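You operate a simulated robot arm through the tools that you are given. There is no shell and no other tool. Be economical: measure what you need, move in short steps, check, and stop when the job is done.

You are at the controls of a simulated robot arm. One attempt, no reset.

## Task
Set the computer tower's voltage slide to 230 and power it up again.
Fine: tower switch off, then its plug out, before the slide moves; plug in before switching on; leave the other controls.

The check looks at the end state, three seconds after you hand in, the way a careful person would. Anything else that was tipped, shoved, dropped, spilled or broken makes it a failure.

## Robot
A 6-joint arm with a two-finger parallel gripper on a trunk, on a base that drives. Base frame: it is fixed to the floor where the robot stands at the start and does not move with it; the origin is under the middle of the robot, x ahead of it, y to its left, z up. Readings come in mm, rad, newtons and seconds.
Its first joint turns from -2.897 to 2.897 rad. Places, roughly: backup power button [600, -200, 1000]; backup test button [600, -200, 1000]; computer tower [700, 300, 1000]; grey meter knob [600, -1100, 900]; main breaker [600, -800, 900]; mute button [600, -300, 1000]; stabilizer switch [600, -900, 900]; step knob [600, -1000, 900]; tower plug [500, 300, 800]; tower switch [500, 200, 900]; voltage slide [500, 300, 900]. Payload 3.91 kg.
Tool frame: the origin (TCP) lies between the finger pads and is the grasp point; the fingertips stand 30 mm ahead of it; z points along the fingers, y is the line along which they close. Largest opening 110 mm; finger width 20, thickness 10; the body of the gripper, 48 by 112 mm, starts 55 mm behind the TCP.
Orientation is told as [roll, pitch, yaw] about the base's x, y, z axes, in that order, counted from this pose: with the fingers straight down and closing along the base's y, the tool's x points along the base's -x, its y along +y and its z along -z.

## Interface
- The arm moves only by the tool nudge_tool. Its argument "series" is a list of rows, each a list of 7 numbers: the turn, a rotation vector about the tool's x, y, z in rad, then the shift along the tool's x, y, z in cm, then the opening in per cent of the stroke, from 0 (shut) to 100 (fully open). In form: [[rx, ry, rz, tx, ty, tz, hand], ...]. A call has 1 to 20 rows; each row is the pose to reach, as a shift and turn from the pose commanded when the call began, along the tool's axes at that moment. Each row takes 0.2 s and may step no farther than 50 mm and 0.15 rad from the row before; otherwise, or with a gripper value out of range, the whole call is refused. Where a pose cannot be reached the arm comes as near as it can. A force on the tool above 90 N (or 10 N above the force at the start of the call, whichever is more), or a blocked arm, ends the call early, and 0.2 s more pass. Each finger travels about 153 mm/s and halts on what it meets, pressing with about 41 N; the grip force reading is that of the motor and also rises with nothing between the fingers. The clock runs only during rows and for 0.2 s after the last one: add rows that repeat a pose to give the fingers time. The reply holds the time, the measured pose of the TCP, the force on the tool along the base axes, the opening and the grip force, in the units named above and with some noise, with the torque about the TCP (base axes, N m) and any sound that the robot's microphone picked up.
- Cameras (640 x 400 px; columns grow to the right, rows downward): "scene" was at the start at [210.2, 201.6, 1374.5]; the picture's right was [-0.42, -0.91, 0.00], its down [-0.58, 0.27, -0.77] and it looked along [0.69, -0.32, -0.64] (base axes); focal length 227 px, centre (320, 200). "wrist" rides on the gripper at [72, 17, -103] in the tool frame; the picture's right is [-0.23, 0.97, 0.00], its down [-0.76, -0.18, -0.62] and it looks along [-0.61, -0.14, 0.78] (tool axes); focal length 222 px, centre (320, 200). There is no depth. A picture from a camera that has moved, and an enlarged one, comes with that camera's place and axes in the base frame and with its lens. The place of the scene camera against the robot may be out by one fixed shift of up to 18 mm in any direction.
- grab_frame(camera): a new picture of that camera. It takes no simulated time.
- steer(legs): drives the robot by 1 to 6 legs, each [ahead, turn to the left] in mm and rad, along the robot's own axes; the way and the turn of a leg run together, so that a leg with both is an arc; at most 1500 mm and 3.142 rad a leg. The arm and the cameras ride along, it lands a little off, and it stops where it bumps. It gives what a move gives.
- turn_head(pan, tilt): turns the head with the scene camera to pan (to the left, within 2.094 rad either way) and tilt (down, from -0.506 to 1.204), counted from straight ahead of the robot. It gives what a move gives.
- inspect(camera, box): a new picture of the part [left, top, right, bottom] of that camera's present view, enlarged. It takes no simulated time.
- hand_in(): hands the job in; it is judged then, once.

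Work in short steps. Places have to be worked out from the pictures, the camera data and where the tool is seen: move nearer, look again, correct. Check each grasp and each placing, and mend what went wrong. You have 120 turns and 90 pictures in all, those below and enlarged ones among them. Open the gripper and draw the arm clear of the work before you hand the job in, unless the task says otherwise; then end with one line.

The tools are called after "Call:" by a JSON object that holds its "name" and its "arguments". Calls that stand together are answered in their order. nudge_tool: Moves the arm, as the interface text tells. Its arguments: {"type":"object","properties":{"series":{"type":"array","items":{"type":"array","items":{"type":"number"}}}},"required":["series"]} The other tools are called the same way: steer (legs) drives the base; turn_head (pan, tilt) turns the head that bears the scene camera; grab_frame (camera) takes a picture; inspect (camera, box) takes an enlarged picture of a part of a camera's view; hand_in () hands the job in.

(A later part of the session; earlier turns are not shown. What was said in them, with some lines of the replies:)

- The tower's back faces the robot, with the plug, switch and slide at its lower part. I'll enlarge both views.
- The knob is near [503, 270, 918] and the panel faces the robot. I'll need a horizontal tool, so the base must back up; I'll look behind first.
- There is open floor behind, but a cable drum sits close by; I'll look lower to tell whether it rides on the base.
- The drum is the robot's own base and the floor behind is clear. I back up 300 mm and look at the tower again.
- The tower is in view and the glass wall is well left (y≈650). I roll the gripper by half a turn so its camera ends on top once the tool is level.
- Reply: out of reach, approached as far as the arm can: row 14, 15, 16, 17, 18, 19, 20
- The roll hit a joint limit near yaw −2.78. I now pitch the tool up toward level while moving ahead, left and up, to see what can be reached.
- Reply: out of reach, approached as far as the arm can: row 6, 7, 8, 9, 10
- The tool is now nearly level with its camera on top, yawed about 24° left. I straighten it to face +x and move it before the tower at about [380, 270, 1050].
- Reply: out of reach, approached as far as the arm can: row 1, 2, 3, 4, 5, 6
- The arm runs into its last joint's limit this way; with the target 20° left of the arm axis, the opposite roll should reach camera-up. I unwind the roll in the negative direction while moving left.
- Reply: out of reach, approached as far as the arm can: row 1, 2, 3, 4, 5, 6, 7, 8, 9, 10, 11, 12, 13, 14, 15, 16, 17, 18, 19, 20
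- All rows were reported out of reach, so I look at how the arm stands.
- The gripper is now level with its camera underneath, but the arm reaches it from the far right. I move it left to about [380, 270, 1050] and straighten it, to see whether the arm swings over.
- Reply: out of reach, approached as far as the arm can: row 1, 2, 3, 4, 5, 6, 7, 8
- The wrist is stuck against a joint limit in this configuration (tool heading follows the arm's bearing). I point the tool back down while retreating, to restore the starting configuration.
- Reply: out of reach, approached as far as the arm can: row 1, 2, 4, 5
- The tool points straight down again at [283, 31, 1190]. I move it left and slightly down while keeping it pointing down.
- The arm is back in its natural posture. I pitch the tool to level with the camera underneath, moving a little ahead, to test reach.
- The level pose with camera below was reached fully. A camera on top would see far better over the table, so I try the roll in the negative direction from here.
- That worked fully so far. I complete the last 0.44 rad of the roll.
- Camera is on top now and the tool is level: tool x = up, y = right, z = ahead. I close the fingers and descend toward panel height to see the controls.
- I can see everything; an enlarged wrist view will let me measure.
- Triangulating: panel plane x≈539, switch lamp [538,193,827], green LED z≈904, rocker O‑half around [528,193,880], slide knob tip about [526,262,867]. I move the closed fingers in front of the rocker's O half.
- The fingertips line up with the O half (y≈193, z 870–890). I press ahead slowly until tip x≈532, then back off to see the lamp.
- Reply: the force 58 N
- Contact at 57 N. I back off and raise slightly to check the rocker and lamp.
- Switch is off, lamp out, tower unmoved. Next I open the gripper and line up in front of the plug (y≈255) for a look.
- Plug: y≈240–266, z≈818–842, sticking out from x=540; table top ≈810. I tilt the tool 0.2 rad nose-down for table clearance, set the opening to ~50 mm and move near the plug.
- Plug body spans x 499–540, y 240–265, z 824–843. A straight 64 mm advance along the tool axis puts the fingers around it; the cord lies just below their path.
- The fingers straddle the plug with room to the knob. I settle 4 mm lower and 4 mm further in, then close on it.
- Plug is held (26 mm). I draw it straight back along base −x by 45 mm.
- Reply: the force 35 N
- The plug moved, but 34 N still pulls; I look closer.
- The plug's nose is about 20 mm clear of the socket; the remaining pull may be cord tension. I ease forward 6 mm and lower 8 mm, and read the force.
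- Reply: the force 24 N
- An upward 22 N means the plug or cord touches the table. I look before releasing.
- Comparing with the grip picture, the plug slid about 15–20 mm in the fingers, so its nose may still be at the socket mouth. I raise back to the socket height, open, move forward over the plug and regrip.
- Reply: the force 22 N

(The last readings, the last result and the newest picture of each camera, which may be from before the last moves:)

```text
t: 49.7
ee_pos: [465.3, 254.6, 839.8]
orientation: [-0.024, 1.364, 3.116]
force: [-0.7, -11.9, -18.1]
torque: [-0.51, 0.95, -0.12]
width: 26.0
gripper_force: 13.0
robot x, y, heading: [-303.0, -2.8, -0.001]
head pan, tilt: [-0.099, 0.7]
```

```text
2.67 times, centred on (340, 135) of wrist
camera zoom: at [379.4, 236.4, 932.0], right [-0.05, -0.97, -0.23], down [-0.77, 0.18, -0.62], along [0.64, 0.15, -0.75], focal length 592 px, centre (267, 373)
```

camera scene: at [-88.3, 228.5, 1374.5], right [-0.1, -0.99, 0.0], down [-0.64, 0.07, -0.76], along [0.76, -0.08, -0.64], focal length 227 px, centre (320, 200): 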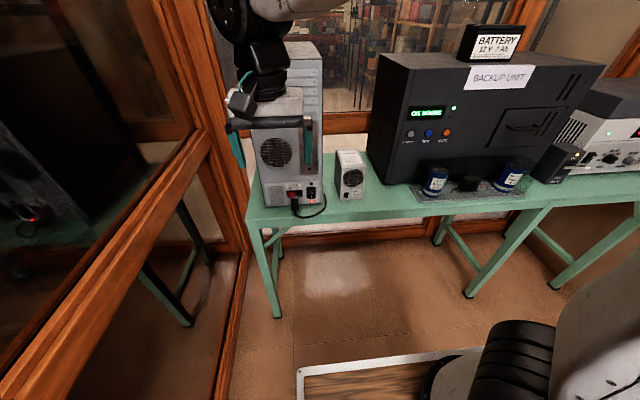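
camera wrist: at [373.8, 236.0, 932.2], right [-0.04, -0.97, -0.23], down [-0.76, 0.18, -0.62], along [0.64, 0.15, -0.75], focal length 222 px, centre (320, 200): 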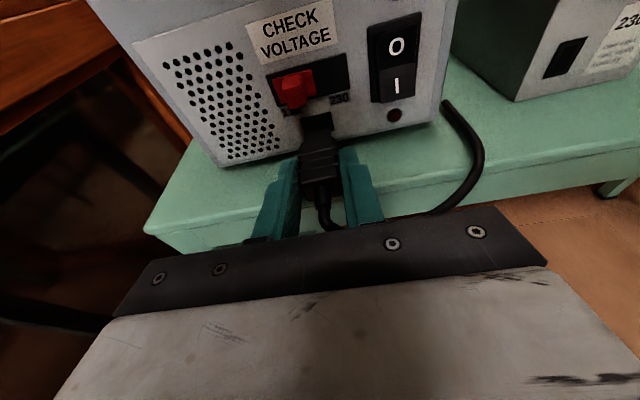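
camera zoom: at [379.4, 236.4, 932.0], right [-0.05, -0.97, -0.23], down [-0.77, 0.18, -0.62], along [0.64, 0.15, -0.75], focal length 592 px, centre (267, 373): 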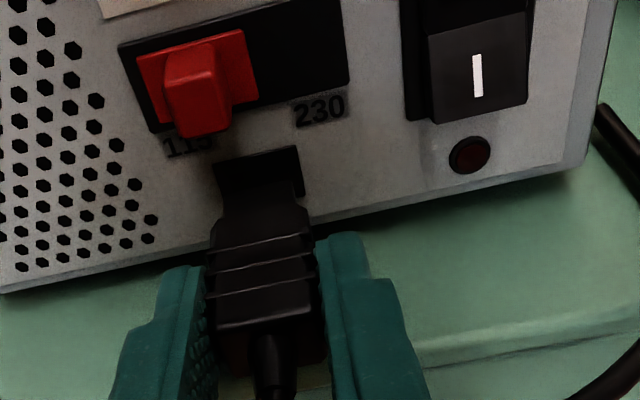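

The plug still seems guided by the socket and has slipped ~11 mm. I open a bit, move 14 mm forward, and regrip.

Call:
{"name": "nudge_tool", "arguments": {"series": [[0, 0, 0, 0, 0, 0, 40], [0, 0, 0, 0.1, 0.1, 0.5, 40], [0, 0, 0, 0.28, 0.15, 1.5, 40], [0, 0, 0, 0.28, 0.15, 1.5, 40], [0, 0, 0, 0.28, 0.15, 1.5, 5], [0, 0, 0, 0.28, 0.15, 1.5, 0], [0, 0, 0, 0.28, 0.15, 1.5, 0]]}}

Call:
{"name": "inspect", "arguments": {"camera": "wrist", "box": [220, 60, 460, 210]}}

```text
t: 51.3
ee_pos: [479.1, 255.2, 839.6]
orientation: [-0.026, 1.362, 3.12]
force: [0.8, 14.5, -0.4]
torque: [-0.33, 0.29, -1.22]
width: 26.1
gripper_force: 45.2
robot x, y, heading: [-303.4, 1.7, -0.0]
head pan, tilt: [-0.099, 0.7]
```

```text
2.67 times, centred on (340, 135) of wrist
camera zoom: at [393.9, 236.0, 931.0], right [-0.04, -0.97, -0.23], down [-0.77, 0.18, -0.62], along [0.64, 0.15, -0.75], focal length 592 px, centre (267, 373)
```

zoom: 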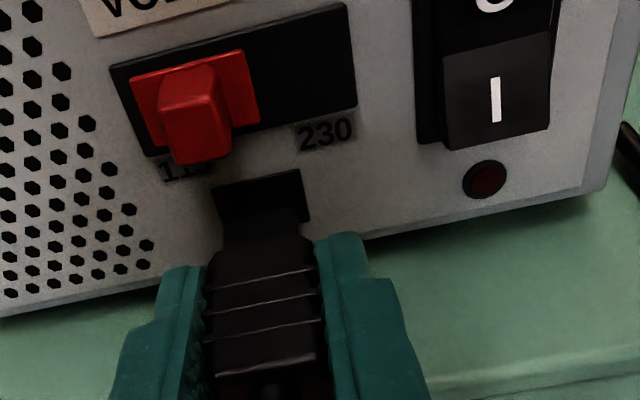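

Good regrip with the plug well between the pads. I shift 2 mm left to relax the side force and pull back 35 mm.

Call:
{"name": "nudge_tool", "arguments": {"series": [[0, 0, 0, 0, -0.2, 0, 0], [0, 0, 0, -0.1, -0.2, -0.5, 0], [0, 0, 0, -0.2, -0.2, -1, 0], [0, 0, 0, -0.4, -0.2, -2, 0], [0, 0, 0, -0.6, -0.2, -3, 0], [0, 0, 0, -0.7, -0.2, -3.5, 0]]}}

Call:
{"name": "inspect", "arguments": {"camera": "wrist", "box": [220, 60, 460, 210]}}

```text
t: 52.7
ee_pos: [444.4, 254.4, 839.8]
orientation: [-0.024, 1.363, 3.117]
force: [35.8, -17.7, 0.1]
torque: [-0.78, -0.39, -0.32]
width: 26.1
gripper_force: 45.0
robot x, y, heading: [-306.3, 1.0, 0.001]
head pan, tilt: [-0.099, 0.7]
```

```text
2.67 times, centred on (340, 135) of wrist
camera zoom: at [358.8, 236.4, 931.6], right [-0.05, -0.97, -0.23], down [-0.77, 0.18, -0.62], along [0.64, 0.15, -0.75], focal length 592 px, centre (267, 373)
```

zoom: 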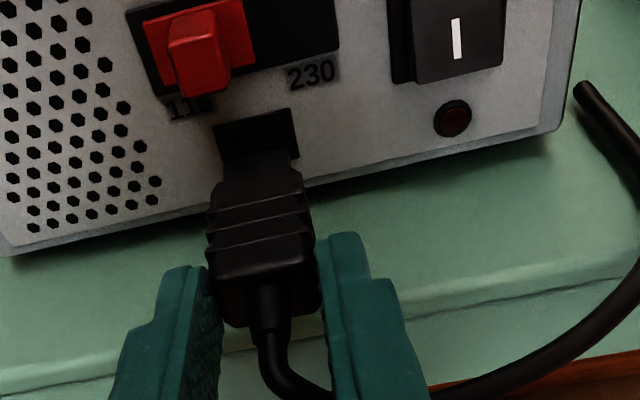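

The plug itself has come out about 30 mm and then resists ~35 N, like an end stop. I zoom in on the socket to check for a gap.

Call:
{"name": "inspect", "arguments": {"camera": "wrist", "box": [285, 85, 349, 125]}}

```text
10.00 times, centred on (317, 105) of wrist
camera zoom: at [358.8, 236.4, 931.6], right [-0.05, -0.97, -0.23], down [-0.77, 0.18, -0.62], along [0.64, 0.15, -0.75], focal length 2221 px, centre (350, 1150)
```

zoom: 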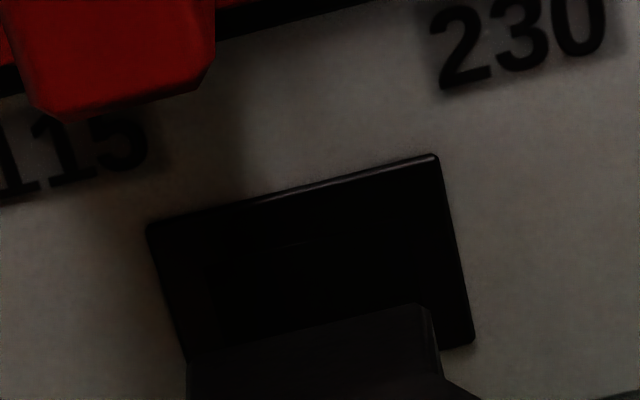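

The nose tip's edge is visible at x≈522, about 18 mm short of the panel at 540 — the plug is out. I release it and back off to see how it rests.

Call:
{"name": "nudge_tool", "arguments": {"series": [[0, 0, 0, 0, 0, 0, 30], [0, 0, 0, 0, 0, 0, 50], [0, 0, 0, 0, 0, -2, 60], [0, 0, 0, 1, 0, -4, 60], [0, 0, 0, 3, 0, -5, 60]]}}

Call:
{"name": "inspect", "arguments": {"camera": "wrist", "box": [200, 60, 440, 210]}}

```text
t: 53.9
ee_pos: [401.0, 254.6, 879.9]
orientation: [-0.024, 1.362, 3.119]
force: [0.6, 0.9, 0.0]
torque: [0.03, 0.0, 0.01]
width: 65.9
gripper_force: 0.1
robot x, y, heading: [-308.7, -2.2, -0.003]
head pan, tilt: [-0.099, 0.7]
```

```text
2.67 times, centred on (320, 135) of wrist
camera zoom: at [315.9, 237.6, 970.9], right [-0.05, -0.97, -0.23], down [-0.77, 0.18, -0.62], along [0.64, 0.15, -0.75], focal length 592 px, centre (320, 373)
```

zoom: 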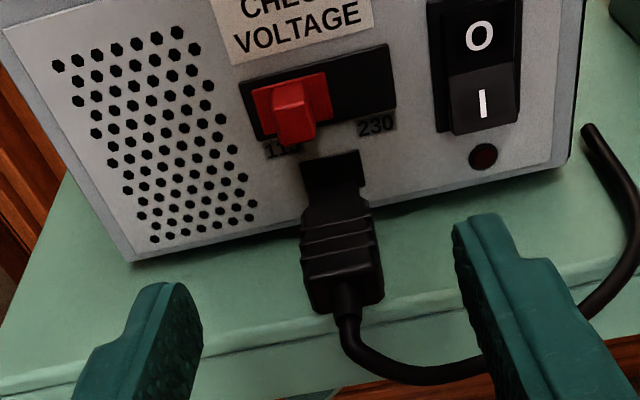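

The plug stays withdrawn by itself. Now I close the fingers, move left of the red knob (y≈291) and bring the tips to x≈525 at knob height.

Call:
{"name": "nudge_tool", "arguments": {"series": [[0, 0, 0, 0, -1.8, 0, 20], [0, 0, 0, 0, -3.7, 0, 0], [0, 0, 0, 0.4, -3.7, 3, 0], [0, 0, 0, 0.8, -3.7, 6, 0], [0, 0, 0, 1.1, -3.7, 8, 0], [0, 0, 0, 1.3, -3.7, 9.2, 0]]}}

Call:
{"name": "inspect", "arguments": {"camera": "wrist", "box": [200, 60, 440, 210]}}

```text
t: 55.3
ee_pos: [494.3, 292.8, 872.3]
orientation: [-0.029, 1.365, 3.116]
force: [1.1, 0.9, -1.0]
torque: [0.03, 0.0, 0.0]
width: 0.0
gripper_force: 38.0
robot x, y, heading: [-303.6, 0.0, 0.0]
head pan, tilt: [-0.099, 0.7]
```

```text
2.67 times, centred on (320, 135) of wrist
camera zoom: at [408.9, 274.0, 964.3], right [-0.04, -0.97, -0.23], down [-0.77, 0.18, -0.62], along [0.64, 0.15, -0.75], focal length 592 px, centre (320, 373)
```

zoom: 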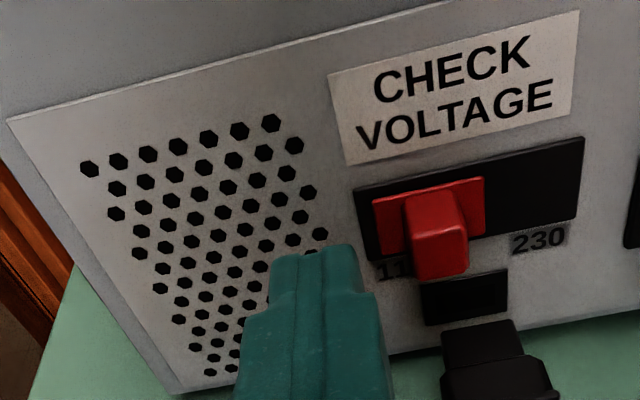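

The knob spans y 256–269, z 860–878; my tips are at z≈866. I go 7 mm in and sweep right by 34 mm, watching the force.

Call:
{"name": "nudge_tool", "arguments": {"series": [[0, 0, 0, 0.14, 0, 0.7, 0], [0, 0, 0, 0.14, 0.8, 0.7, 0], [0, 0, 0, 0.14, 1.4, 0.7, 0], [0, 0, 0, 0.14, 1.9, 0.7, 0], [0, 0, 0, 0.14, 2.4, 0.7, 0], [0, 0, 0, 0.14, 2.9, 0.7, 0], [0, 0, 0, 0.14, 3.4, 0.7, 0]]}}

Call:
{"name": "inspect", "arguments": {"camera": "wrist", "box": [200, 60, 440, 210]}}

```text
t: 56.9
ee_pos: [500.6, 257.7, 873.3]
orientation: [-0.027, 1.361, 3.119]
force: [0.9, 2.6, 0.2]
torque: [-0.01, 0.01, 0.07]
width: 0.0
gripper_force: 37.7
robot x, y, heading: [-303.9, 2.1, 0.002]
head pan, tilt: [-0.099, 0.7]
```

```text
2.67 times, centred on (320, 135) of wrist
camera zoom: at [415.7, 240.3, 965.3], right [-0.04, -0.97, -0.23], down [-0.77, 0.18, -0.62], along [0.64, 0.15, -0.75], focal length 592 px, centre (320, 373)
```

zoom: 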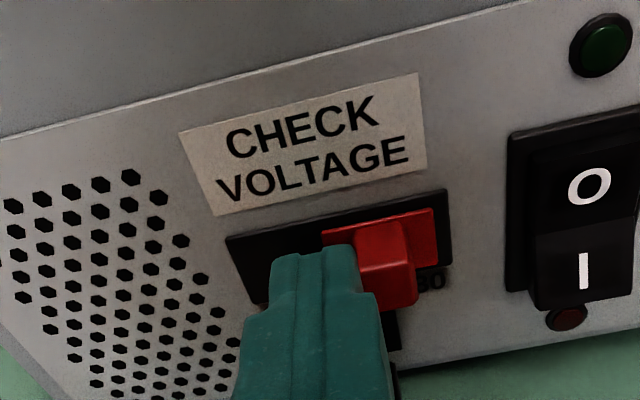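

The knob has moved across, almost to the right end. I nudge it 4 mm more to feel the end stop.

Call:
{"name": "nudge_tool", "arguments": {"series": [[0, 0, 0, 0, 0.15, 0, 0], [0, 0, 0, 0, 0.3, 0, 0], [0, 0, 0, 0, 0.4, 0, 0]]}}

Call:
{"name": "nudge_tool", "arguments": {"series": [[0, 0, 0, 0, -0.8, 0, 0], [0, 0, 0, 0, -0.8, -2, 0], [0, 0, 0, 0, -1.5, -5, 0], [0, 0, 0, 0.5, -1.5, -8, 0]]}}

Call:
{"name": "inspect", "arguments": {"camera": "wrist", "box": [220, 60, 460, 210]}}

```text
t: 57.7
ee_pos: [500.5, 257.4, 873.6]
orientation: [-0.026, 1.365, 3.127]
force: [2.7, 34.1, -2.5]
torque: [0.21, 0.04, 0.74]
width: 0.0
gripper_force: 37.7
robot x, y, heading: [-302.0, -0.2, 0.007]
head pan, tilt: [-0.099, 0.7]
```

```text
t: 58.7
ee_pos: [424.4, 266.7, 893.9]
orientation: [-0.03, 1.363, 3.116]
force: [-0.2, -0.3, -0.6]
torque: [0.0, 0.0, -0.02]
width: 0.0
gripper_force: 38.1
robot x, y, heading: [-305.0, -0.4, 0.002]
head pan, tilt: [-0.099, 0.7]
```

```text
2.67 times, centred on (340, 135) of wrist
camera zoom: at [338.2, 249.0, 985.2], right [-0.05, -0.97, -0.23], down [-0.77, 0.18, -0.62], along [0.64, 0.15, -0.75], focal length 592 px, centre (267, 373)
```

zoom: 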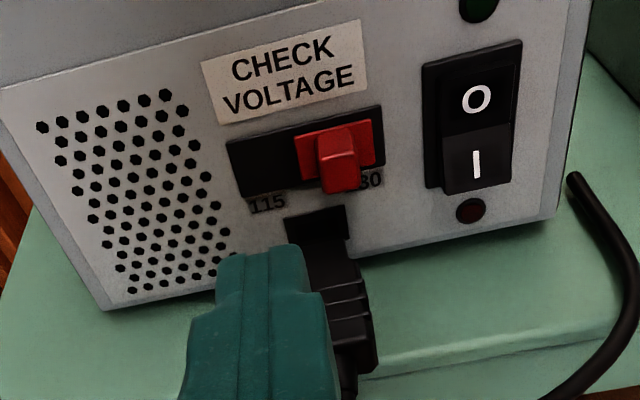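

The slide is hard against its 230 stop (34 N felt). Now the plug: I open to 50 mm, drop to plug height behind it and come around it with TCP at x≈472.

Call:
{"name": "nudge_tool", "arguments": {"series": [[0, 0, 0, -1.5, 0.6, -1, 20], [0, 0, 0, -3.5, 1.2, -1, 46], [0, 0, 0, -5.3, 1.2, -0.96, 46], [0, 0, 0, -5.0, 1.2, 2, 46], [0, 0, 0, -4.6, 1.2, 4.5, 46], [0, 0, 0, -4.44, 1.2, 5.75, 46]]}}

Call:
{"name": "inspect", "arguments": {"camera": "wrist", "box": [220, 60, 460, 210]}}

```text
t: 60.1
ee_pos: [470.9, 257.7, 840.0]
orientation: [-0.025, 1.365, 3.119]
force: [0.5, -0.1, 1.2]
torque: [0.01, 0.0, 0.0]
width: 50.6
gripper_force: 0.0
robot x, y, heading: [-304.5, -1.7, -0.002]
head pan, tilt: [-0.099, 0.7]
```

```text
2.67 times, centred on (340, 135) of wrist
camera zoom: at [385.7, 239.5, 932.3], right [-0.04, -0.97, -0.23], down [-0.77, 0.18, -0.62], along [0.64, 0.15, -0.75], focal length 592 px, centre (267, 373)
```

zoom: 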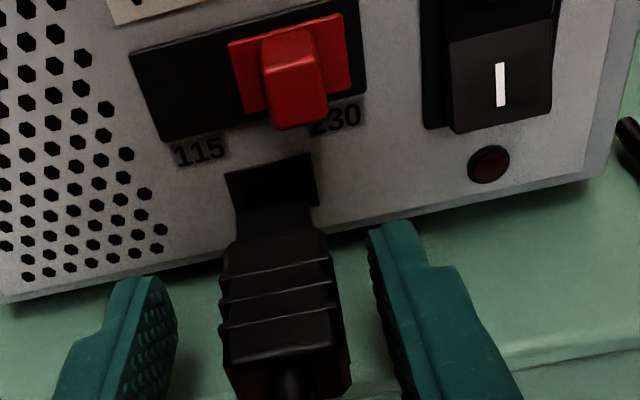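

The plug is between the fingers. I shift 2 mm right, close and push straight ahead 32 mm.

Call:
{"name": "nudge_tool", "arguments": {"series": [[0, 0, 0, 0, 0.15, 0, 20], [0, 0, 0, 0, 0.15, 0, 0], [0, 0, 0, 0, 0.15, 0, 0], [0, 0, 0, 0.1, 0.15, 0.5, 0], [0, 0, 0, 0.2, 0.15, 1, 0], [0, 0, 0, 0.4, 0.15, 2, 0], [0, 0, 0, 0.54, 0.15, 2.7, 0], [0, 0, 0, 0.64, 0.15, 3.15, 0]]}}

Call:
{"name": "inspect", "arguments": {"camera": "wrist", "box": [220, 60, 460, 210]}}

```text
t: 61.9
ee_pos: [502.0, 255.3, 840.2]
orientation: [-0.024, 1.362, 3.12]
force: [-23.9, -23.5, 18.1]
torque: [-0.55, -0.99, -1.11]
width: 25.8
gripper_force: 44.9
robot x, y, heading: [-307.0, -1.0, -0.01]
head pan, tilt: [-0.099, 0.7]
```

```text
2.67 times, centred on (340, 135) of wrist
camera zoom: at [415.8, 236.2, 932.0], right [-0.05, -0.97, -0.23], down [-0.77, 0.18, -0.62], along [0.64, 0.15, -0.75], focal length 592 px, centre (267, 373)
```

zoom: 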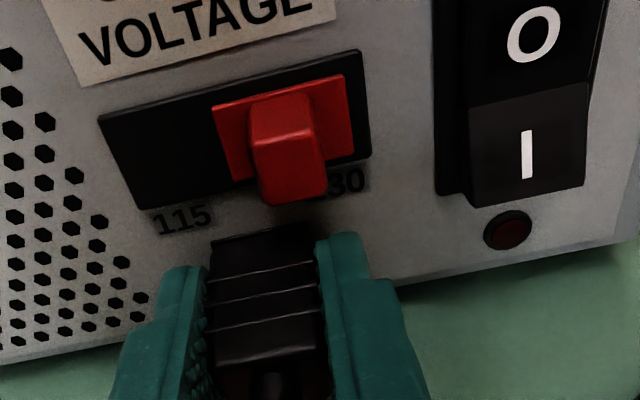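

The plug looks seated. I push 5 mm more to be sure it bottoms out.

Call:
{"name": "nudge_tool", "arguments": {"series": [[0, 0, 0, 0.05, 0, 0.25, 0], [0, 0, 0, 0.1, 0, 0.5, 0]]}}

Call:
{"name": "nudge_tool", "arguments": {"series": [[0, 0, 0, 0, 0, 0, 25], [0, 0, 0, 0, 0, 0, 46], [0, 0, 0, 0, 0, -2.5, 46], [0, 0, 0, 0, 0, -5, 46], [0, 0, 0, 1, 0, -8, 46]]}}

Call:
{"name": "inspect", "arguments": {"camera": "wrist", "box": [220, 60, 460, 210]}}

```text
t: 62.5
ee_pos: [505.6, 253.4, 839.7]
orientation: [-0.018, 1.36, 3.126]
force: [-37.8, -26.4, 1.5]
torque: [-0.55, 0.1, -1.49]
width: 26.0
gripper_force: 45.0
robot x, y, heading: [-301.5, 0.5, -0.003]
head pan, tilt: [-0.099, 0.7]
```

```text
t: 63.7
ee_pos: [432.0, 254.6, 863.4]
orientation: [-0.024, 1.364, 3.119]
force: [0.3, 0.3, -0.2]
torque: [0.06, -0.01, 0.0]
width: 50.6
gripper_force: 0.0
robot x, y, heading: [-303.5, -0.2, -0.003]
head pan, tilt: [-0.099, 0.7]
```

```text
2.67 times, centred on (340, 135) of wrist
camera zoom: at [346.5, 237.2, 955.5], right [-0.04, -0.97, -0.23], down [-0.77, 0.18, -0.62], along [0.64, 0.15, -0.75], focal length 592 px, centre (267, 373)
```

zoom: 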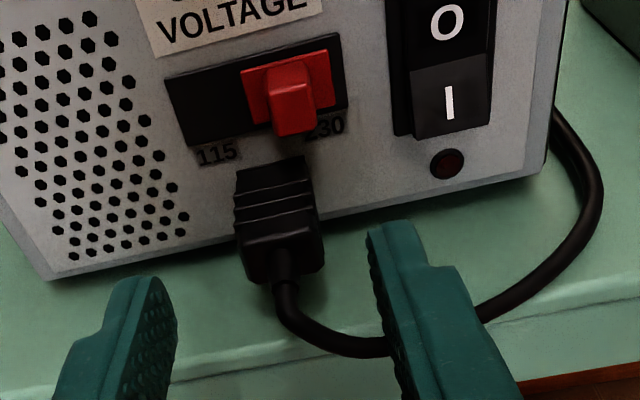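

Plug is fully back in and the slide reads 230. Now I close the fingers, halve the tilt, and go in front of the rocker's I half (y≈193, z≈845).

Call:
{"name": "nudge_tool", "arguments": {"series": [[0, 0.05, 0, 1, 2, 0, 20], [0, 0.1, 0, 1, 4.2, 0, 0], [0, 0.1, 0, 1, 6.15, 0, 0], [0, 0.1, 0, 0, 6.15, 2, 0], [0, 0.1, 0, -0.95, 6.15, 4.07, 0]]}}

Call:
{"name": "inspect", "arguments": {"camera": "wrist", "box": [200, 60, 440, 210]}}

```text
t: 64.9
ee_pos: [468.2, 192.5, 847.8]
orientation: [-0.047, 1.464, 3.094]
force: [-0.3, -0.4, -0.4]
torque: [-0.01, 0.02, 0.02]
width: 0.0
gripper_force: 37.3
robot x, y, heading: [-303.4, -1.9, -0.003]
head pan, tilt: [-0.099, 0.7]
```

```text
2.67 times, centred on (320, 135) of wrist
camera zoom: at [374.7, 174.9, 929.8], right [-0.02, -0.97, -0.23], down [-0.7, 0.18, -0.69], along [0.71, 0.15, -0.69], focal length 592 px, centre (320, 373)
```

zoom: 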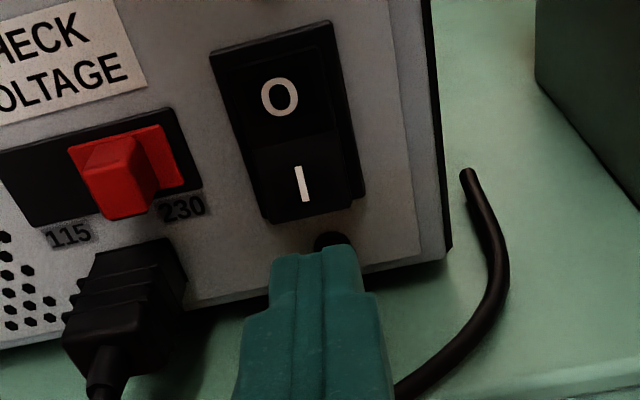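

The I half spans z 843–862; my tips cover 835–855 at y≈193. I press ahead to tip x≈530, as with the other half.

Call:
{"name": "nudge_tool", "arguments": {"series": [[0, 0, 0, 0.18, 0, 1.8, 0], [0, 0, 0, 0.23, 0, 2.3, 0], [0, 0, 0, 0.26, 0, 2.6, 0], [0, 0, 0, 0.29, 0, 2.9, 0], [0, 0, 0, 0.32, 0, 3.15, 0]]}}

Call:
{"name": "inspect", "arguments": {"camera": "wrist", "box": [200, 60, 440, 210]}}

```text
t: 66.1
ee_pos: [498.0, 194.3, 847.8]
orientation: [-0.036, 1.462, 3.107]
force: [-47.8, -7.5, 6.2]
torque: [0.68, -0.51, -0.28]
width: 0.0
gripper_force: 37.5
robot x, y, heading: [-305.8, 2.5, 0.001]
head pan, tilt: [-0.099, 0.7]
```

```text
2.67 times, centred on (320, 135) of wrist
camera zoom: at [403.9, 176.1, 930.6], right [-0.02, -0.97, -0.23], down [-0.7, 0.18, -0.69], along [0.71, 0.15, -0.69], focal length 592 px, centre (320, 373)
```

zoom: 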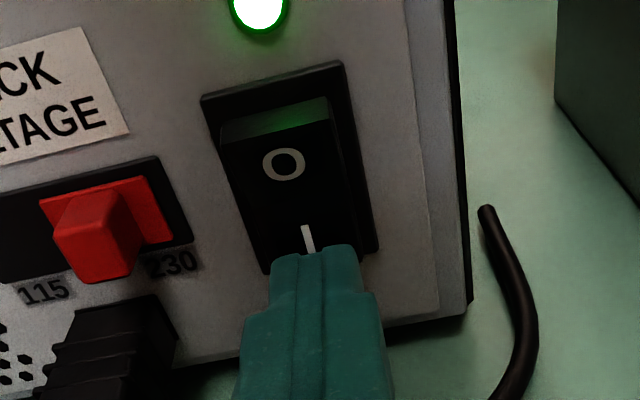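

The rocker flipped and the green LED is lit. I retract straight back and up, open, and check everything.

Call:
{"name": "nudge_tool", "arguments": {"series": [[0, 0, 0, -0.3, 0, -3, 0], [0, 0, 0, 0, 0, -6, 0], [0, 0, 0, 2, 0, -9, 0], [0, 0, 0, 5, 0, -12, 0], [0, 0, 0, 9, 0, -14, 50], [0, 0, 0, 13, 0, -16, 100], [0, 0, 0, 13, 0, -16, 100]]}}

Call:
{"name": "grab_frame", "arguments": {"camera": "wrist"}}

Call:
{"name": "inspect", "arguments": {"camera": "wrist", "box": [220, 120, 420, 245]}}

Call:
{"name": "grab_frame", "arguments": {"camera": "scene"}}

```text
t: 67.7
ee_pos: [361.1, 201.2, 991.8]
orientation: [-0.045, 1.462, 3.098]
force: [0.6, 0.1, 0.4]
torque: [-0.01, 0.0, 0.01]
width: 110.1
gripper_force: 0.1
out of reach, approached as far as the arm can: row 6, 7
robot x, y, heading: [-304.9, -1.1, -0.0]
head pan, tilt: [-0.099, 0.7]
```

```text
41 pictures are left
camera wrist: at [268.0, 183.7, 1075.0], right [-0.02, -0.97, -0.23], down [-0.7, 0.18, -0.69], along [0.71, 0.15, -0.69], focal length 222 px, centre (320, 200)
```

wrist: 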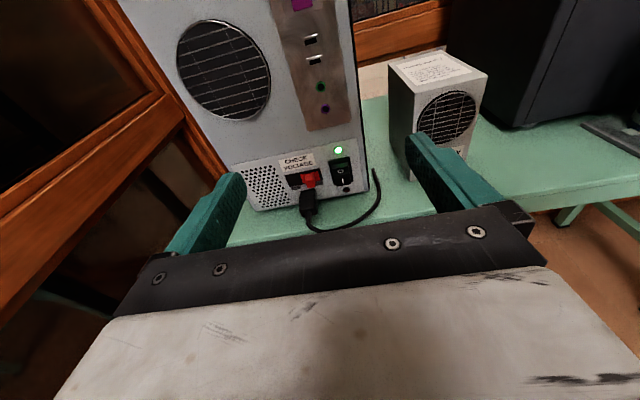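

```text
3.20 times, centred on (320, 182) of wrist
camera zoom: at [268.0, 183.7, 1075.0], right [-0.02, -0.97, -0.23], down [-0.7, 0.18, -0.69], along [0.71, 0.15, -0.69], focal length 711 px, centre (320, 256)
```

zoom: 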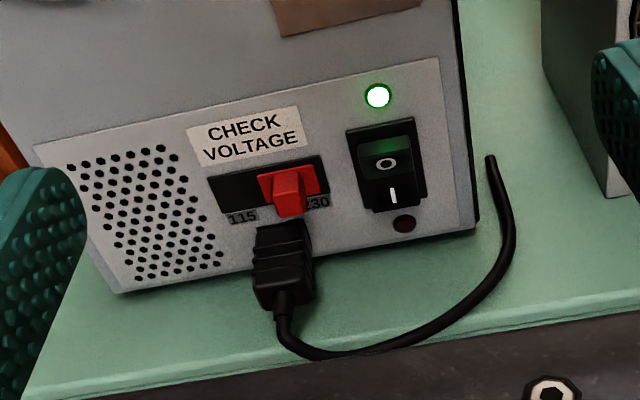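

```text
39 pictures are left
camera scene: at [-88.1, 228.7, 1374.4], right [-0.1, -0.99, 0.0], down [-0.64, 0.06, -0.76], along [0.76, -0.08, -0.64], focal length 227 px, centre (320, 200)
```

scene: 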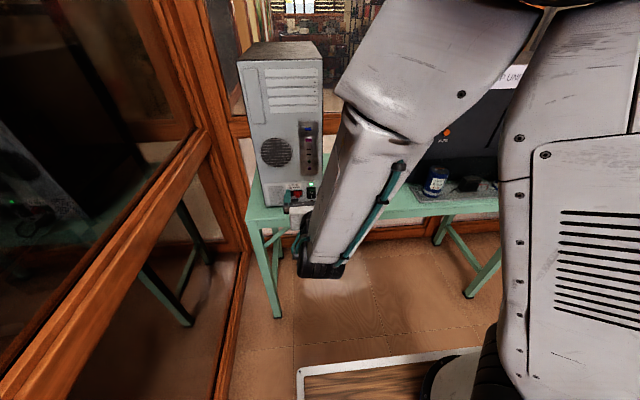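

The slide is at 230, the plug is in, the switch is at I and the green LED is lit with the red lamp off. The tower hasn't moved, and the gripper is open and clear of the table, so I hand in.

Call:
{"name": "hand_in", "arguments": {}}

```text
The job is handed in.
```

I switched the tower off, pulled its plug, moved the voltage slide to 230, put the plug back and switched it on; the green LED is lit, and I touched no other controls.
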